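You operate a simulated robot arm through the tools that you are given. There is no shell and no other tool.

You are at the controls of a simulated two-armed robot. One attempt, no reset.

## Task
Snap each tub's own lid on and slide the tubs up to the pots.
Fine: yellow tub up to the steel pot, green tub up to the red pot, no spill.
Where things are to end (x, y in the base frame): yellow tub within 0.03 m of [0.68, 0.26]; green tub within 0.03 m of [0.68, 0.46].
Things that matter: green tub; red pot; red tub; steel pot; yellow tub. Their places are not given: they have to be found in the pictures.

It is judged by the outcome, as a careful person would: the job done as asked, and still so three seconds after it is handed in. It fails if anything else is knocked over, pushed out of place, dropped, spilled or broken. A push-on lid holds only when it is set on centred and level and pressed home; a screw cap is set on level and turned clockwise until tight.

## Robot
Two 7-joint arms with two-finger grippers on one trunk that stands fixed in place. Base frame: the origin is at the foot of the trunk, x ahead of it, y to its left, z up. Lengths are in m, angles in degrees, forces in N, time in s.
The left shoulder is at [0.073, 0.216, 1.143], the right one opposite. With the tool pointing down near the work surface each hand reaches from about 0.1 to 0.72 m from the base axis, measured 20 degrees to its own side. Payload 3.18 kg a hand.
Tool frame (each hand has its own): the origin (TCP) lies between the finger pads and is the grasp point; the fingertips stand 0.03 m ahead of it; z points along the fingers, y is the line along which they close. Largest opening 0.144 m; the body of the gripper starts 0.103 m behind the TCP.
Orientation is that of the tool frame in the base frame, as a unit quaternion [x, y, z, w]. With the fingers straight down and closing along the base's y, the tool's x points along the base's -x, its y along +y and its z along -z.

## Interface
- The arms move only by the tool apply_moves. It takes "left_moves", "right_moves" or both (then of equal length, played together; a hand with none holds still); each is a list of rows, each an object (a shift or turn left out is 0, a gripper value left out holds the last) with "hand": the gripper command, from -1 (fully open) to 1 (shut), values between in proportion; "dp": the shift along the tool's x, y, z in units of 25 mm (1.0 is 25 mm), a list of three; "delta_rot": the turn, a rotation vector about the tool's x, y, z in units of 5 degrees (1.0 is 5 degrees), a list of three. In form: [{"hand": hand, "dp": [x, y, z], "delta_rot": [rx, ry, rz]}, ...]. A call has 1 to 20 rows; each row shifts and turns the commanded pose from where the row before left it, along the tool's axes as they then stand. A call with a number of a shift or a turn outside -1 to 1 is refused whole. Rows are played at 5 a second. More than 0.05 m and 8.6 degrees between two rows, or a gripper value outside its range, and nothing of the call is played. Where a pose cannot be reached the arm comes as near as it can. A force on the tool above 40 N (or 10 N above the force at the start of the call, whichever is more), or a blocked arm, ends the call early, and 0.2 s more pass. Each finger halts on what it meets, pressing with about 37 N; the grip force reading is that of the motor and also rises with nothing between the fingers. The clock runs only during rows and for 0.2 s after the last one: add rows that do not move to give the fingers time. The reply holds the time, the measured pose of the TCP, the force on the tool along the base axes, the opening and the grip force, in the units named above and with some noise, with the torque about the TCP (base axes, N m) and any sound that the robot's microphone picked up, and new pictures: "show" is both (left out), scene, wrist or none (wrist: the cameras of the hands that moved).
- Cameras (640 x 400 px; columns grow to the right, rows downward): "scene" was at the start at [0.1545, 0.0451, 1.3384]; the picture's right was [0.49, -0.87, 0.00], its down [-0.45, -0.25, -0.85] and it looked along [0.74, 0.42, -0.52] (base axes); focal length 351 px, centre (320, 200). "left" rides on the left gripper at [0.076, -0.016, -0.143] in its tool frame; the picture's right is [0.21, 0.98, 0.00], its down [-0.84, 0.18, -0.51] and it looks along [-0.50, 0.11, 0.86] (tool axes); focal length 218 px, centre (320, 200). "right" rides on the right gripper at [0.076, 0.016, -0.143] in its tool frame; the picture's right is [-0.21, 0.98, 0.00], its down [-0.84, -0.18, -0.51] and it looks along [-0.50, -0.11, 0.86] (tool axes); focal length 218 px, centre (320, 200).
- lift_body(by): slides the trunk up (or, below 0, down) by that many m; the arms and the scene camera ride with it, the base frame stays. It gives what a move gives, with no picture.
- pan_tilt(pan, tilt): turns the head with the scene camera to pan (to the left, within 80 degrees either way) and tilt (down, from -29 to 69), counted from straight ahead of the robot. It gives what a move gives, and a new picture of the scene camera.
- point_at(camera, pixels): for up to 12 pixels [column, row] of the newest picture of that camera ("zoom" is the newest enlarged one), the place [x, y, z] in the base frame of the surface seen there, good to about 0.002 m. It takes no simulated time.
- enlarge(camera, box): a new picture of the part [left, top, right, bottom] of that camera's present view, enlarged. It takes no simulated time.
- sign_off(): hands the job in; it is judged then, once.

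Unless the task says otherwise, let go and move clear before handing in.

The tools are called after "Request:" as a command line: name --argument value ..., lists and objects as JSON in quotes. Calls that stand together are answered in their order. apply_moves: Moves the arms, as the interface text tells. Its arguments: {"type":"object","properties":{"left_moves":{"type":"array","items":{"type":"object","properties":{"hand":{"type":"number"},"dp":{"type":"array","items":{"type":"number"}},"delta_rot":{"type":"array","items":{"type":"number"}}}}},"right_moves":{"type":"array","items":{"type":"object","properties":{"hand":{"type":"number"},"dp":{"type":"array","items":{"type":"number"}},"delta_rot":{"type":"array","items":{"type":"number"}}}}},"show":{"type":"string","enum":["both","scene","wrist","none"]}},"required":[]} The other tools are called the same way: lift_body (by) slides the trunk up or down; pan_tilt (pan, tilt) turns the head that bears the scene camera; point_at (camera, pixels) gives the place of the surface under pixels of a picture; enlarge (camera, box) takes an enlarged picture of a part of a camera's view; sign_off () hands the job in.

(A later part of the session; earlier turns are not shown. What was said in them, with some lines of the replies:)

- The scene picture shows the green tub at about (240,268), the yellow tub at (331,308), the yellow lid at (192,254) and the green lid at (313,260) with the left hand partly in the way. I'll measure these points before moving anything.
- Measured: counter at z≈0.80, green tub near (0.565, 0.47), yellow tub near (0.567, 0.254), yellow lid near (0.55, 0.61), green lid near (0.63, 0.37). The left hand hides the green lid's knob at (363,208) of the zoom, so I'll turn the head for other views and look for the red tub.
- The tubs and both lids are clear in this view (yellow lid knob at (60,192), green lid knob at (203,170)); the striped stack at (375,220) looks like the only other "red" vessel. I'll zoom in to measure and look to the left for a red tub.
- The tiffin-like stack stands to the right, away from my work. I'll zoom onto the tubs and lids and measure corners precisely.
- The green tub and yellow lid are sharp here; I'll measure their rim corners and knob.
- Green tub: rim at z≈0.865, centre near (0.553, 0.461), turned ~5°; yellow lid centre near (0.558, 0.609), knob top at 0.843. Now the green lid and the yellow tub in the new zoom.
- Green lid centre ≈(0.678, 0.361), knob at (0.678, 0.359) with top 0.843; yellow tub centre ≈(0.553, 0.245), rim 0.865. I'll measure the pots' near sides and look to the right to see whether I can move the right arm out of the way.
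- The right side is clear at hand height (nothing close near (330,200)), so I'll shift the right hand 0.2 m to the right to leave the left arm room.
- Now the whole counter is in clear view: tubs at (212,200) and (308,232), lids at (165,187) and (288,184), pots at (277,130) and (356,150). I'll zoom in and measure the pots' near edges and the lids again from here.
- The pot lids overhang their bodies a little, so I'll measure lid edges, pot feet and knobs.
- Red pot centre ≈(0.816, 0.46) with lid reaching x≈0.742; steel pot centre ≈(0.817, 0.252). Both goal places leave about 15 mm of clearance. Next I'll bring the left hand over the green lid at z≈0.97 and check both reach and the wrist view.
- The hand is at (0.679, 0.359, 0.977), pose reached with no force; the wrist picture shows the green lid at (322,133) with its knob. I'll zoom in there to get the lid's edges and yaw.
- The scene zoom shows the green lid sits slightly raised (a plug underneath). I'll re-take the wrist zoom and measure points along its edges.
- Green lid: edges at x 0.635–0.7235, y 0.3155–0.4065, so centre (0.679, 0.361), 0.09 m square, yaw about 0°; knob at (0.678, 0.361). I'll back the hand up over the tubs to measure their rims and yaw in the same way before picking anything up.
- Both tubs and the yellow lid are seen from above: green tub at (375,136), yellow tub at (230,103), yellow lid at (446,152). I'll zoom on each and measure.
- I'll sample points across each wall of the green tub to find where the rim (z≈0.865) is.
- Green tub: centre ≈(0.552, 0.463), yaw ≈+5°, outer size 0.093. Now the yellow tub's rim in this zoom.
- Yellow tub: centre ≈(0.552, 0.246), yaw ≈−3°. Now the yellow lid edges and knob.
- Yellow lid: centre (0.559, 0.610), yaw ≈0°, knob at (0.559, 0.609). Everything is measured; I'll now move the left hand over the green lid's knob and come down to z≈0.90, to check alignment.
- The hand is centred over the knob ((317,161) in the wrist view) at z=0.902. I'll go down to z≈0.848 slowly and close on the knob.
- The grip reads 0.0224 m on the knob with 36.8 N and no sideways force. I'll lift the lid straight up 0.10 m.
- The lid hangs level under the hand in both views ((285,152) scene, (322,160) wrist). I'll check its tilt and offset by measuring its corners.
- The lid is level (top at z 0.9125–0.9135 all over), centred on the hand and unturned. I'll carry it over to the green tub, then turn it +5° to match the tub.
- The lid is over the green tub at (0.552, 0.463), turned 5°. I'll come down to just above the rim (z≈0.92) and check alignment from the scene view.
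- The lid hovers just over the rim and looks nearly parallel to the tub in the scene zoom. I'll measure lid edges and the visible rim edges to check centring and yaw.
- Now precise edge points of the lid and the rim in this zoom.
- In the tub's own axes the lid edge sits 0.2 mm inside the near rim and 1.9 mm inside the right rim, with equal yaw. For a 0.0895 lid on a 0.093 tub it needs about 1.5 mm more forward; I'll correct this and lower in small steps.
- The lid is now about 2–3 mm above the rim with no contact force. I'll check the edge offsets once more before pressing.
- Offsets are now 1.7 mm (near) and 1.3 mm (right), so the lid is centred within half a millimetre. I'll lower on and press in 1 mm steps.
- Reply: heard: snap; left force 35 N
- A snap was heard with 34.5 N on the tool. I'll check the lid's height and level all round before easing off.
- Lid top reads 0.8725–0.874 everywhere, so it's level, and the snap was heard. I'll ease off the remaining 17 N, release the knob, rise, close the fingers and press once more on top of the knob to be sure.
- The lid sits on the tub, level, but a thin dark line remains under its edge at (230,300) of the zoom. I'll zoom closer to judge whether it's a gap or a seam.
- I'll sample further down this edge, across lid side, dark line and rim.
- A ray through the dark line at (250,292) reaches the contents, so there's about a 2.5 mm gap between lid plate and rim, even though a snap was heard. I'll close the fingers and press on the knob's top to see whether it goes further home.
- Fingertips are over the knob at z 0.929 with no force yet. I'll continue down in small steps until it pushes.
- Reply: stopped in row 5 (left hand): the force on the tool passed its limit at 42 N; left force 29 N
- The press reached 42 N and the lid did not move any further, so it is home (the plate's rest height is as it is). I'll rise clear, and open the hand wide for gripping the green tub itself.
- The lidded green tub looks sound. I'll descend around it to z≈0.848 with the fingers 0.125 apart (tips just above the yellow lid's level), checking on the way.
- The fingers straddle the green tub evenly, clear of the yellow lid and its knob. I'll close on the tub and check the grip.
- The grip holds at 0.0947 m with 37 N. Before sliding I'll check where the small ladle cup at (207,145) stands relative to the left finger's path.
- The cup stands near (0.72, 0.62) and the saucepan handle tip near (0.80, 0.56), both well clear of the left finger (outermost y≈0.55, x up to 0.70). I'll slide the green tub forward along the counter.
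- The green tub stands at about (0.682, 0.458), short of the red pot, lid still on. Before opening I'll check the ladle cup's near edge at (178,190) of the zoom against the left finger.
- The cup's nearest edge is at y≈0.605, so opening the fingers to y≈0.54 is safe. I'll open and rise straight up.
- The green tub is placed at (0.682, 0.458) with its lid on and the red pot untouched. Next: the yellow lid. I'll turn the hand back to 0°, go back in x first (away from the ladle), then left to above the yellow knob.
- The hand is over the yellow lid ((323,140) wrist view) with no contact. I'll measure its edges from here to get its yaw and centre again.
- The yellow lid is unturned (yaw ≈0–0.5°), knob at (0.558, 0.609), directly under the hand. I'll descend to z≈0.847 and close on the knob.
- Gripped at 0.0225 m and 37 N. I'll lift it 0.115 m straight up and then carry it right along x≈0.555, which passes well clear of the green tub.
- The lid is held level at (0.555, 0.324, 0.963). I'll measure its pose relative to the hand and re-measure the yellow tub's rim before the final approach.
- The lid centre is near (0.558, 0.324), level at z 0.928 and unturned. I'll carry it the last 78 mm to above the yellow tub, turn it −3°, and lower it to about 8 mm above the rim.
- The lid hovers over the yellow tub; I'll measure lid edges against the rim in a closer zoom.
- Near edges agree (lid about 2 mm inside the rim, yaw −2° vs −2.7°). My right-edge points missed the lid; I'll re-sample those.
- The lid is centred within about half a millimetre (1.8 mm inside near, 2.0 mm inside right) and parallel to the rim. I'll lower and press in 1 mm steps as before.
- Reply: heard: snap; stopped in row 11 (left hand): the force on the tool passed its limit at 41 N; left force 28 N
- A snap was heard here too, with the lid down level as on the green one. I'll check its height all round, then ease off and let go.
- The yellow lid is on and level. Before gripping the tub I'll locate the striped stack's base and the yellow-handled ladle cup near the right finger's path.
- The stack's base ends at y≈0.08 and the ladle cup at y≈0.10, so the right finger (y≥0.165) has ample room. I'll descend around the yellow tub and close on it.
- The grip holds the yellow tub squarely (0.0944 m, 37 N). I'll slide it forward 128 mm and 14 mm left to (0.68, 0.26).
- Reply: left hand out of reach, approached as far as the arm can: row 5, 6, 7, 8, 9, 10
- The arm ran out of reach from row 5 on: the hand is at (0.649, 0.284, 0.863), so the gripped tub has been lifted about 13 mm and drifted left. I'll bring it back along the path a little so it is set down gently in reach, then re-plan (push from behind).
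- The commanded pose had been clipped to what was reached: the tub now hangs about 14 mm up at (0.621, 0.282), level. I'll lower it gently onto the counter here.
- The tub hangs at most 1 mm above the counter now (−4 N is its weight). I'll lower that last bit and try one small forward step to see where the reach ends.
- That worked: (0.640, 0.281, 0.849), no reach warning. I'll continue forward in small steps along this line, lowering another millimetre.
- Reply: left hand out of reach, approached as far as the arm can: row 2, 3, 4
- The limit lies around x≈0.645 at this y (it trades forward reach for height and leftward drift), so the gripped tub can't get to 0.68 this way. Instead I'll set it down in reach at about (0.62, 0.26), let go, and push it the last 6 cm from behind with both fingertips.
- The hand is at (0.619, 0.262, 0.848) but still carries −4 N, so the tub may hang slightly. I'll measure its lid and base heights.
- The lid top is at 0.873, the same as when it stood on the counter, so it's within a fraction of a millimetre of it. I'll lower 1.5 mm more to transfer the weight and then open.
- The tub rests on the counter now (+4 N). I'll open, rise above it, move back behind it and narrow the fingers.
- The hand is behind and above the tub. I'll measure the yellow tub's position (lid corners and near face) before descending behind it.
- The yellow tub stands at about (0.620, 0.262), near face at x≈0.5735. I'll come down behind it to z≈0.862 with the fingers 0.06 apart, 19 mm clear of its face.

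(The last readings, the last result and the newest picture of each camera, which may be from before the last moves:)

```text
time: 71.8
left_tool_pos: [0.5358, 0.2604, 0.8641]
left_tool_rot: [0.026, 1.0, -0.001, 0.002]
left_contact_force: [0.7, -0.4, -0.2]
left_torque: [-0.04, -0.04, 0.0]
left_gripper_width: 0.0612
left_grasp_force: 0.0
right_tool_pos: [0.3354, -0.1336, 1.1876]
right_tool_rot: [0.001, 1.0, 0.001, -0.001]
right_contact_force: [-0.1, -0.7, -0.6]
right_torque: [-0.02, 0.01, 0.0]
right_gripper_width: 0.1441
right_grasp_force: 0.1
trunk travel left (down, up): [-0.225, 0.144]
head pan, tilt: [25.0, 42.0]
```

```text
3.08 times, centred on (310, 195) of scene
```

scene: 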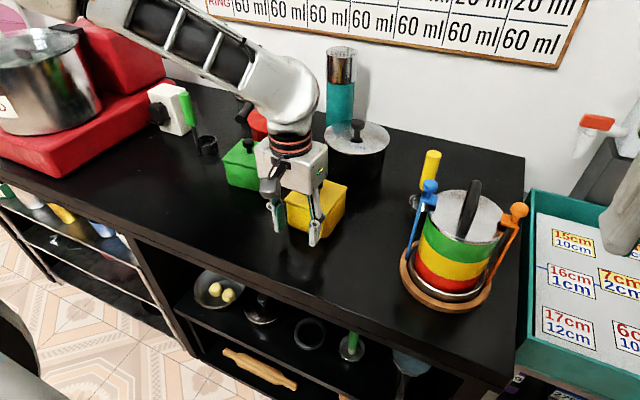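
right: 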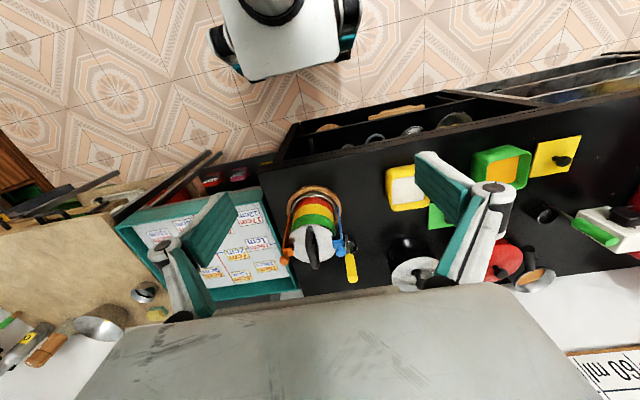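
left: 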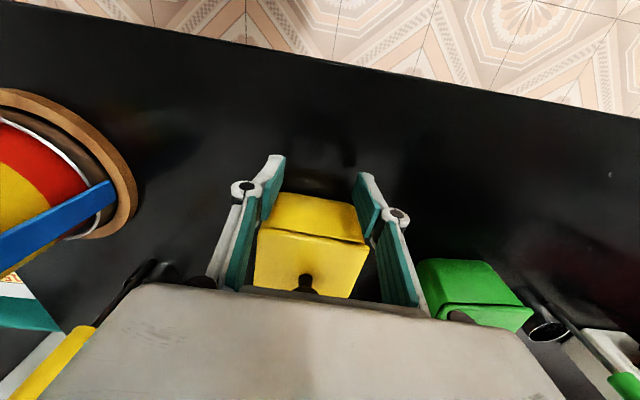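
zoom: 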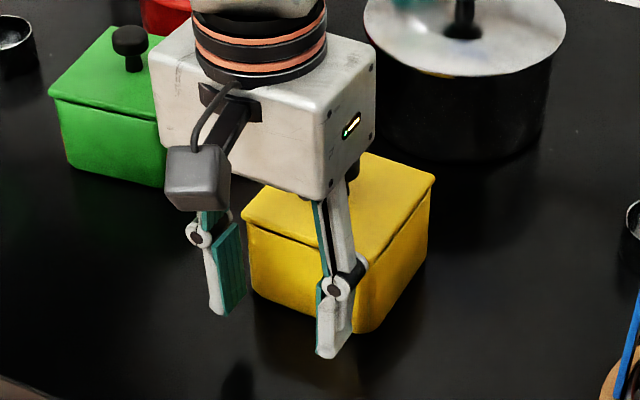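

Both fingers stand behind the tub's near face with the palm well above the knob. I'll push forward slowly, first about 6 cm in all, and check.

Request:
apply_moves --left_moves '[{"dp": [-0.4, 0.02, 0]}, {"dp": [-0.3, 0.016, 0]}, {"dp": [-0.2, 0.01, 0]}, {"dp": [-0.15, 0.008, 0]}, {"dp": [-0.2, 0.01, 0]}, {"dp": [-0.2, 0.01, 0]}, {"dp": [-0.2, 0.01, 0]}, {"dp": [-0.2, 0.01, 0]}, {"dp": [-0.2, 0.01, 0]}, {"dp": [-0.2, 0.01, 0]}, {"dp": [-0.15, 0.008, 0]}, {}]' --show "both"

Request:
enlarge --camera "scene" --box '[235, 110, 385, 240]'

```text
time: 74.3
left_tool_pos: [0.597, 0.2621, 0.8625]
left_tool_rot: [0.026, 1.0, 0.0, 0.001]
left_contact_force: [-0.1, -0.4, -0.5]
left_torque: [-0.01, -0.01, -0.02]
left_gripper_width: 0.0613
left_grasp_force: 0.3
right_tool_pos: [0.3367, -0.1335, 1.1855]
right_tool_rot: [0.001, 1.0, 0.0, -0.002]
right_contact_force: [-0.4, 0.0, 0.4]
right_torque: [0.01, 0.01, 0.02]
right_gripper_width: 0.144
right_grasp_force: 0.1
trunk travel left (down, up): [-0.225, 0.144]
head pan, tilt: [25.0, 42.0]
```

scene: 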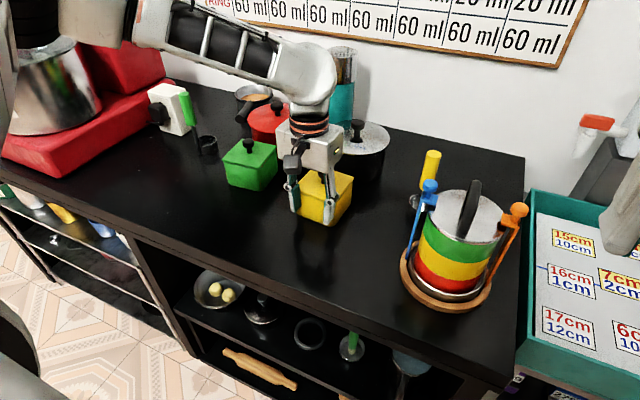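
left: 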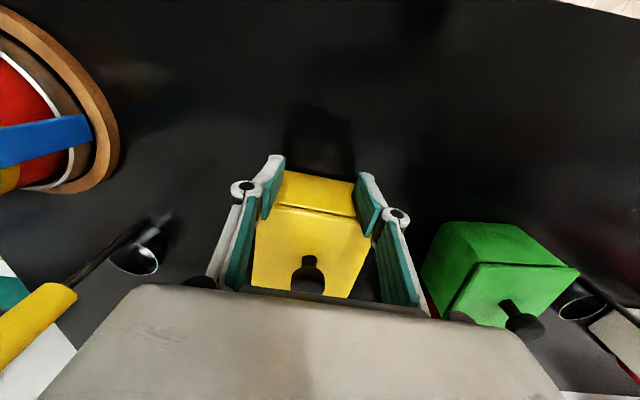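

```text
3.08 times, centred on (310, 175) of scene
```

zoom: 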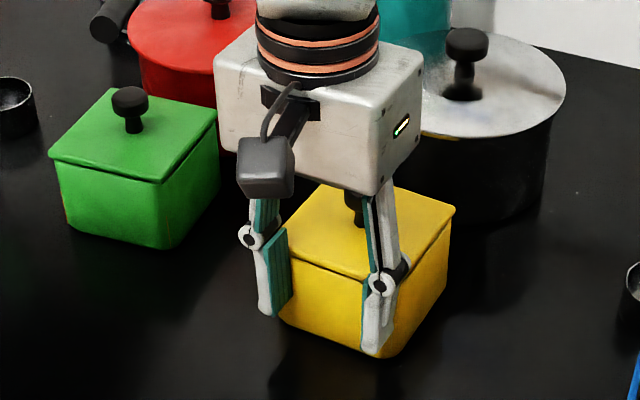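

The tub is being pushed straight, no reach warning; the hand is at x=0.597. I'll push another 24 mm gently.

Request:
point_at --camera "zoom" --pixels '[[330, 265], [310, 255], [350, 272], [320, 310], [340, 320], [452, 210], [440, 235], [400, 200], [330, 200], [345, 280], [425, 255], [320, 190]]'

Request:
apply_moves --left_moves '[{"dp": [-0.2, 0.01, 0]}, {"dp": [-0.2, 0.01, 0]}, {"dp": [-0.2, 0.01, 0]}, {"dp": [-0.2, 0.01, 0]}, {"dp": [-0.15, 0.008, 0]}, {}, {}]' --show "both"

Request:
enlarge --camera "scene" --box '[235, 110, 385, 240]'

```text
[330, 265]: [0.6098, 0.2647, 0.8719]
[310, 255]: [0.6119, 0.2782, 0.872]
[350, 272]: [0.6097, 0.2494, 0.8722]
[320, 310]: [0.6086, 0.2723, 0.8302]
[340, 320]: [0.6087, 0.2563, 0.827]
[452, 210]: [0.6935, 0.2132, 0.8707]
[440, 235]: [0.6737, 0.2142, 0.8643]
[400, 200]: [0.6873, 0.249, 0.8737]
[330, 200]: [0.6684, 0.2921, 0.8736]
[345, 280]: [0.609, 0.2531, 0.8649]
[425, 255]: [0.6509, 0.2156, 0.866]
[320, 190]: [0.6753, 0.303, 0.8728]
```

```text
time: 76.0
left_tool_pos: [0.6221, 0.2611, 0.8643]
left_tool_rot: [0.026, 1.0, -0.001, 0.002]
left_contact_force: [0.0, -1.1, 1.1]
left_torque: [-0.02, -0.01, -0.01]
left_gripper_width: 0.0612
left_grasp_force: 0.0
right_tool_pos: [0.3364, -0.1336, 1.1872]
right_tool_rot: [-0.001, 1.0, -0.001, -0.001]
right_contact_force: [-0.1, 0.1, 0.6]
right_torque: [0.01, -0.03, -0.02]
right_gripper_width: 0.1441
right_grasp_force: 0.1
trunk travel left (down, up): [-0.225, 0.144]
head pan, tilt: [25.0, 42.0]
```

scene: 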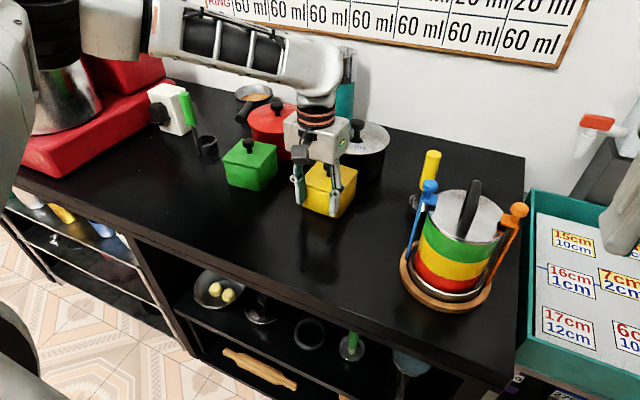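
left: 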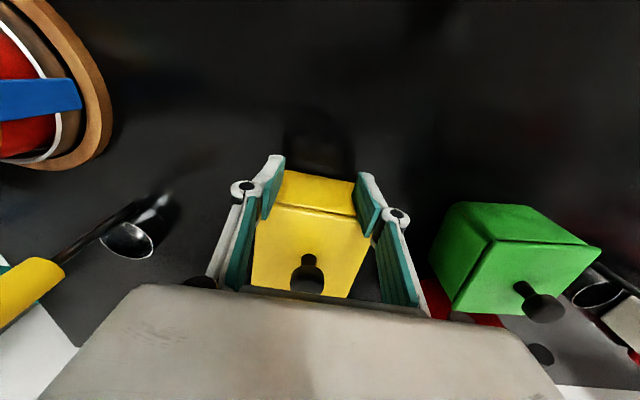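

```text
3.08 times, centred on (310, 175) of scene
```

zoom: 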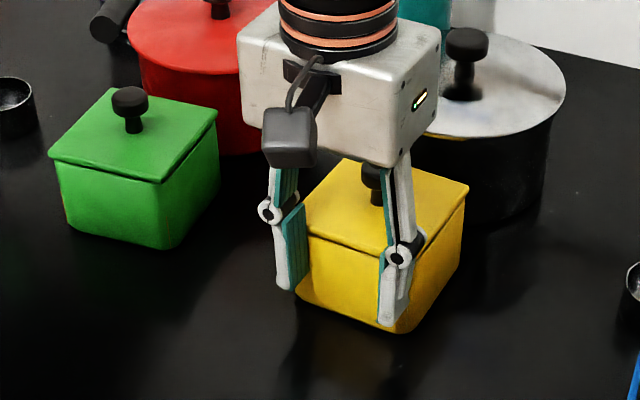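

The hand is at x=0.622, so the tub's centre should be at about x=0.68. I'll back off 30 mm, rise clear and pull the hand away for a clean look.

Request:
apply_moves --left_moves '[{"dp": [0.4, 0, 0]}, {"dp": [0.8, 0, 0]}, {"dp": [0.4, 0, -0.5]}, {"dp": [0.3, 0, -1]}, {"dp": [0.3, 0, -1]}, {"dp": [0.3, 0, -1]}, {"dp": [0.3, 0.3, -1]}, {"dp": [0.5, 0.8, -1]}, {"dp": [0.5, 0.8, -1]}, {"dp": [0.5, 0.8, -1]}, {"dp": [0.5, 0.8, -0.5]}, {"dp": [0.5, 0.8, 0]}, {"dp": [0.5, 0.8, 0]}, {"dp": [0, 0.8, 0]}, {"dp": [0, 0.8, 0]}, {}]' --show "both"

Request:
enlarge --camera "scene" --box '[205, 90, 405, 240]'

```text
time: 79.3
left_tool_pos: [0.487, 0.437, 1.0624]
left_tool_rot: [0.027, 1.0, -0.001, 0.001]
left_contact_force: [0.8, 0.7, 0.7]
left_torque: [-0.04, -0.02, 0.0]
left_gripper_width: 0.0614
left_grasp_force: 0.1
right_tool_pos: [0.3374, -0.133, 1.1862]
right_tool_rot: [0.0, 1.0, 0.0, -0.001]
right_contact_force: [0.2, -0.4, -0.1]
right_torque: [-0.02, -0.01, 0.01]
right_gripper_width: 0.1441
right_grasp_force: 0.1
trunk travel left (down, up): [-0.225, 0.144]
head pan, tilt: [25.0, 42.0]
```

scene: 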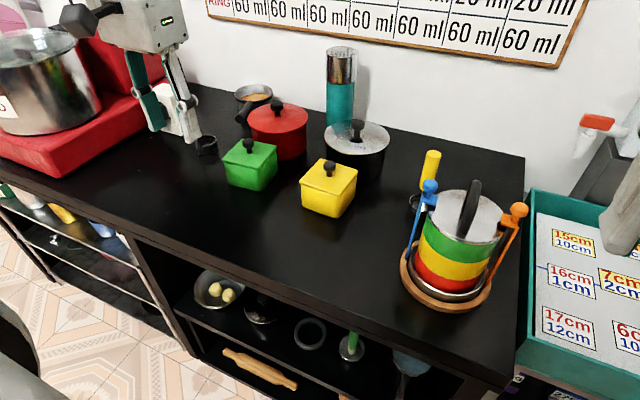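
left: 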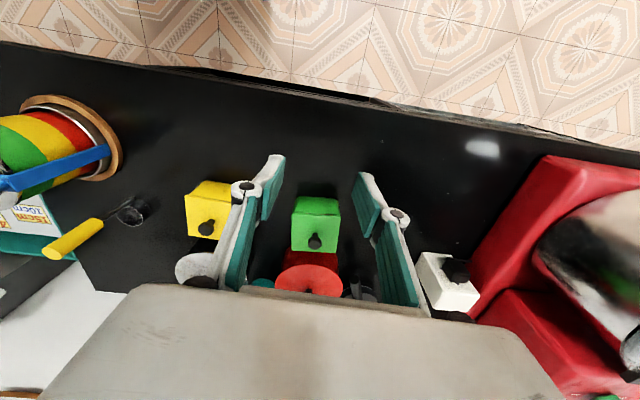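

```text
2.67 times, centred on (305, 165) of scene
```

zoom: 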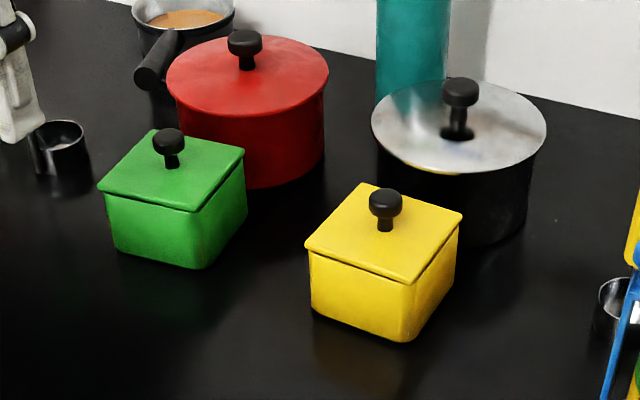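

Both lidded tubs now stand before their pots. I'll measure both tubs' lid corners and near faces, and check the pots' places against the earlier readings.

Request:
point_at --camera "zoom" --pixels '[[101, 187], [193, 209], [241, 152], [153, 132], [168, 133], [308, 245], [409, 282], [458, 215], [363, 186], [385, 192], [155, 225], [360, 295]]'

Request:
point_at --camera "zoom" --pixels '[[248, 112], [168, 75], [327, 75], [245, 38], [250, 185], [455, 172], [374, 130], [545, 130], [460, 85], [440, 245], [60, 195], [150, 85]]'

```text
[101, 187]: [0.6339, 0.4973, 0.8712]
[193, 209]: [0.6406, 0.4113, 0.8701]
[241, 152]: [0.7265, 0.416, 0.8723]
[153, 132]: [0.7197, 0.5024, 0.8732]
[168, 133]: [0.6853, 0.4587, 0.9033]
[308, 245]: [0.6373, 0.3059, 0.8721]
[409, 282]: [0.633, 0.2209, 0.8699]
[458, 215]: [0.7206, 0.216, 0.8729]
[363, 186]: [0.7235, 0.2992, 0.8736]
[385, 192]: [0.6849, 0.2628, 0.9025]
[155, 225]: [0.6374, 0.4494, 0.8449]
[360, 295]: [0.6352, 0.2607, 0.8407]
```

```text
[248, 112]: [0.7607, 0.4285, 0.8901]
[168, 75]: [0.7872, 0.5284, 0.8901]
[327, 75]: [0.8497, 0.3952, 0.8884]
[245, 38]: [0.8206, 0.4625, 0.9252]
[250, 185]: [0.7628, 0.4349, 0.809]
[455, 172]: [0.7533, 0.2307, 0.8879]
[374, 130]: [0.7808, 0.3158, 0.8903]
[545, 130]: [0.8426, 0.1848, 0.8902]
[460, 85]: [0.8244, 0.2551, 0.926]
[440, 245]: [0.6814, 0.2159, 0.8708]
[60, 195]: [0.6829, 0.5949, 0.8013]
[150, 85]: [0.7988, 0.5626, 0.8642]
```

Green tub centre reads (0.680, 0.457), yellow (0.679, 0.261), both lids level at 0.872–0.873, and the pots read the same as before. Before handing in I'll look around for the "red tub", in case it also stands open somewhere.

Request:
pan_tilt --pan 65 --tilt 30

Request:
pan_tilt --pan -30 --tilt 45

Request:
pan_tilt --pan 30 --tilt 60

```text
time: 80.4
left_tool_pos: [0.4864, 0.4367, 1.0624]
left_tool_rot: [0.027, 1.0, -0.002, 0.001]
left_contact_force: [0.1, 0.2, 0.0]
left_torque: [-0.02, 0.02, 0.02]
left_gripper_width: 0.0613
left_grasp_force: 0.1
right_tool_pos: [0.3372, -0.1333, 1.1861]
right_tool_rot: [0.001, 1.0, 0.0, -0.001]
right_contact_force: [-0.5, -0.1, -0.5]
right_torque: [0.03, 0.05, -0.01]
right_gripper_width: 0.1442
right_grasp_force: 0.1
trunk travel left (down, up): [-0.225, 0.144]
head pan, tilt: [65.0, 30.0]
```

scene: 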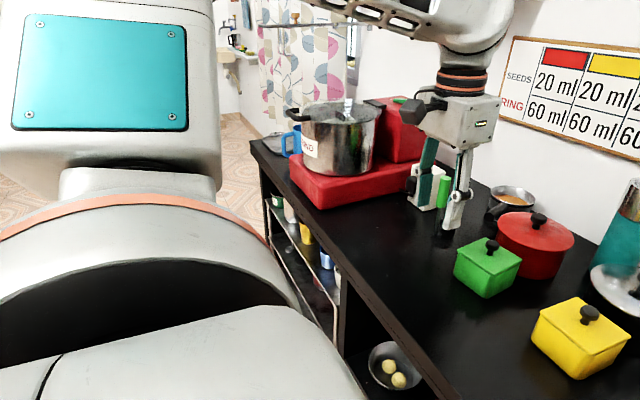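

```text
time: 82.1
left_tool_pos: [0.4859, 0.4364, 1.062]
left_tool_rot: [0.027, 1.0, -0.001, 0.001]
left_contact_force: [-0.3, 0.3, 0.5]
left_torque: [0.01, -0.02, 0.02]
left_gripper_width: 0.0612
left_grasp_force: 0.0
right_tool_pos: [0.3371, -0.1332, 1.1864]
right_tool_rot: [-0.001, 1.0, -0.001, -0.001]
right_contact_force: [-1.2, -0.4, 1.0]
right_torque: [0.01, -0.01, 0.0]
right_gripper_width: 0.144
right_grasp_force: 0.0
trunk travel left (down, up): [-0.225, 0.144]
head pan, tilt: [-30.0, 45.0]
```

scene: 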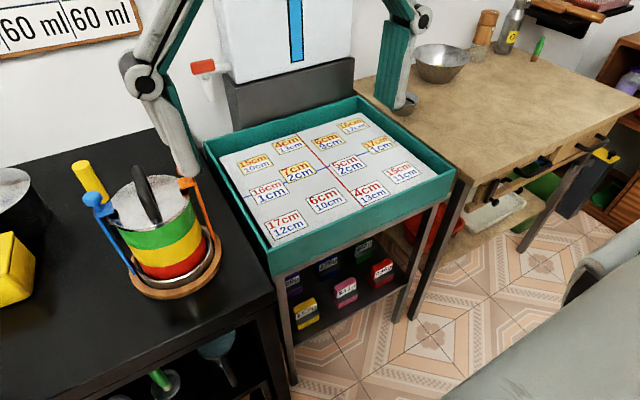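

```text
time: 83.4
left_tool_pos: [0.4859, 0.4371, 1.0628]
left_tool_rot: [0.028, 1.0, -0.001, 0.001]
left_contact_force: [0.5, 0.0, 0.2]
left_torque: [0.01, -0.03, 0.03]
left_gripper_width: 0.0611
left_grasp_force: 0.1
right_tool_pos: [0.3357, -0.1335, 1.1879]
right_tool_rot: [0.0, 1.0, 0.0, -0.002]
right_contact_force: [-0.4, 0.2, -0.1]
right_torque: [-0.01, -0.02, 0.01]
right_gripper_width: 0.1437
right_grasp_force: 0.2
trunk travel left (down, up): [-0.225, 0.144]
head pan, tilt: [30.0, 60.0]
```

scene: 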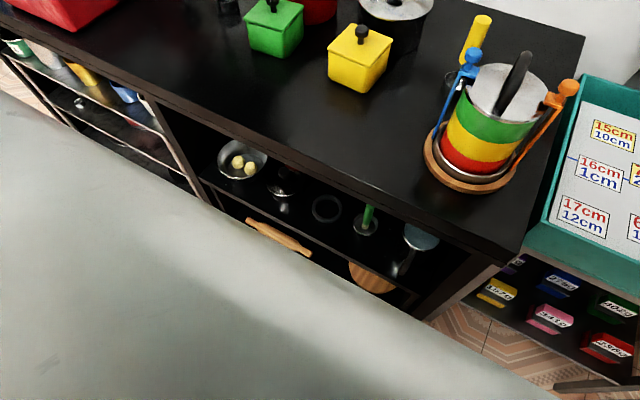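

No loose red tub or red lid stands anywhere in reach (only a bin under the far table and the striped stack, both untouched). I'll take one last close look at both lidded tubs before handing in.

Request:
pan_tilt --pan 25 --tilt 42

Request:
enlarge --camera "scene" --box '[215, 130, 365, 225]'

Request:
point_at --camera "zoom" --pixels '[[120, 130], [160, 110], [200, 90], [130, 100], [190, 150], [150, 60], [430, 230], [480, 180], [540, 170], [400, 200], [500, 220], [440, 150]]'

```text
time: 84.2
left_tool_pos: [0.4866, 0.4378, 1.0632]
left_tool_rot: [0.027, 1.0, -0.001, 0.001]
left_contact_force: [0.6, 0.5, -0.1]
left_torque: [0.02, -0.03, 0.01]
left_gripper_width: 0.0613
left_grasp_force: 0.0
right_tool_pos: [0.3357, -0.1335, 1.1859]
right_tool_rot: [-0.001, 1.0, 0.001, -0.001]
right_contact_force: [0.3, -0.5, 0.8]
right_torque: [0.01, 0.01, 0.01]
right_gripper_width: 0.144
right_grasp_force: 0.0
trunk travel left (down, up): [-0.225, 0.144]
head pan, tilt: [25.0, 42.0]
```

scene: 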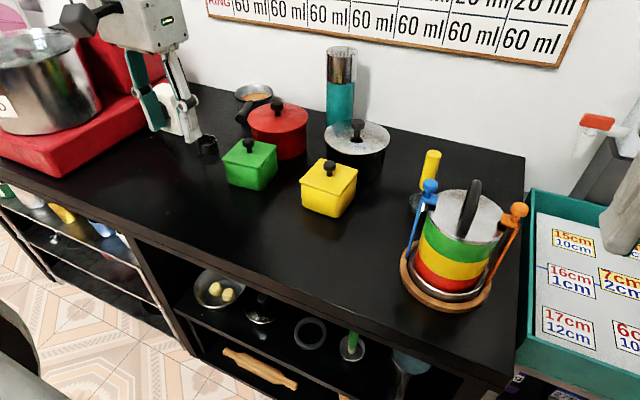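

```text
4.21 times, centred on (290, 178) of scene
```

zoom: 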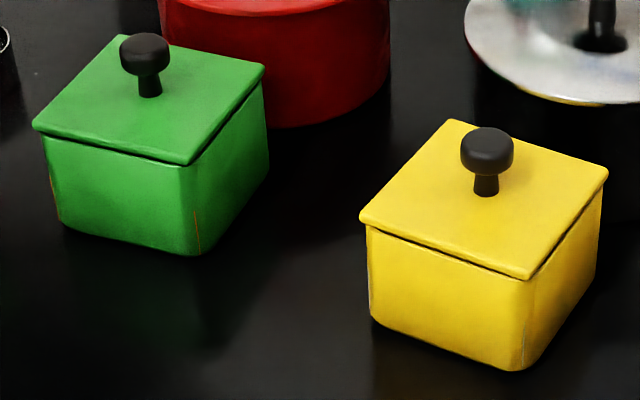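

```text
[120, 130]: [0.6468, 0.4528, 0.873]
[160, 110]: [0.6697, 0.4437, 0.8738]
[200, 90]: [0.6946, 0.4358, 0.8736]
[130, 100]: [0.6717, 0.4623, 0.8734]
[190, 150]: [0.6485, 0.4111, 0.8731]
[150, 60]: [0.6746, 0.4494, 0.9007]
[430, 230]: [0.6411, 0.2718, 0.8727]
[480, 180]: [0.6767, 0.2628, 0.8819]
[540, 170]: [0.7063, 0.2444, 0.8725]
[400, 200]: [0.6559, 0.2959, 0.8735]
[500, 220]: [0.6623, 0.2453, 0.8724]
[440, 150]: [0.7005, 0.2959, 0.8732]
```

Both lids sit level at z≈0.873, centred on their own tubs. The green tub is at (0.680, 0.457) in front of the red pot and the yellow tub at (0.679, 0.261) in front of the steel pot. Nothing spilled or shifted, and the hands are clear, so I'm handing in.

Request:
sign_off

```text
The job is handed in.
```

I put each lid on its own tub and moved both tubs to their pots. The job is handed in.

| Tub | Target (x, y) | Measured end position (x, y) |
|---|---|---|
| Green, at the red pot | (0.68, 0.46) | (0.680, 0.457) |
| Yellow, at the steel pot | (0.68, 0.26) | (0.679, 0.261) |

- **Lids:** I heard a snap on each, and both sit level and centred. A gap of about 2.5 mm measured under the green lid's edge, and the yellow lid looks the same. Pressing the green lid again at about 42 N did not close it. I took that as the lids' normal seat and did not try pulling them off.
- **Yellow tub:** The arm ran out of reach partway through the slide and lifted the gripped tub about 14 mm, lid on. I set it back down level and pushed it the last 6 cm from behind with both fingertips.
- **Surroundings:** I saw no spill, and both pots measured where they started.
- **Red tub:** I never identified one. I saw no open red tub or loose red lid, only the striped stack and a red bin under the far table, and I left both alone.
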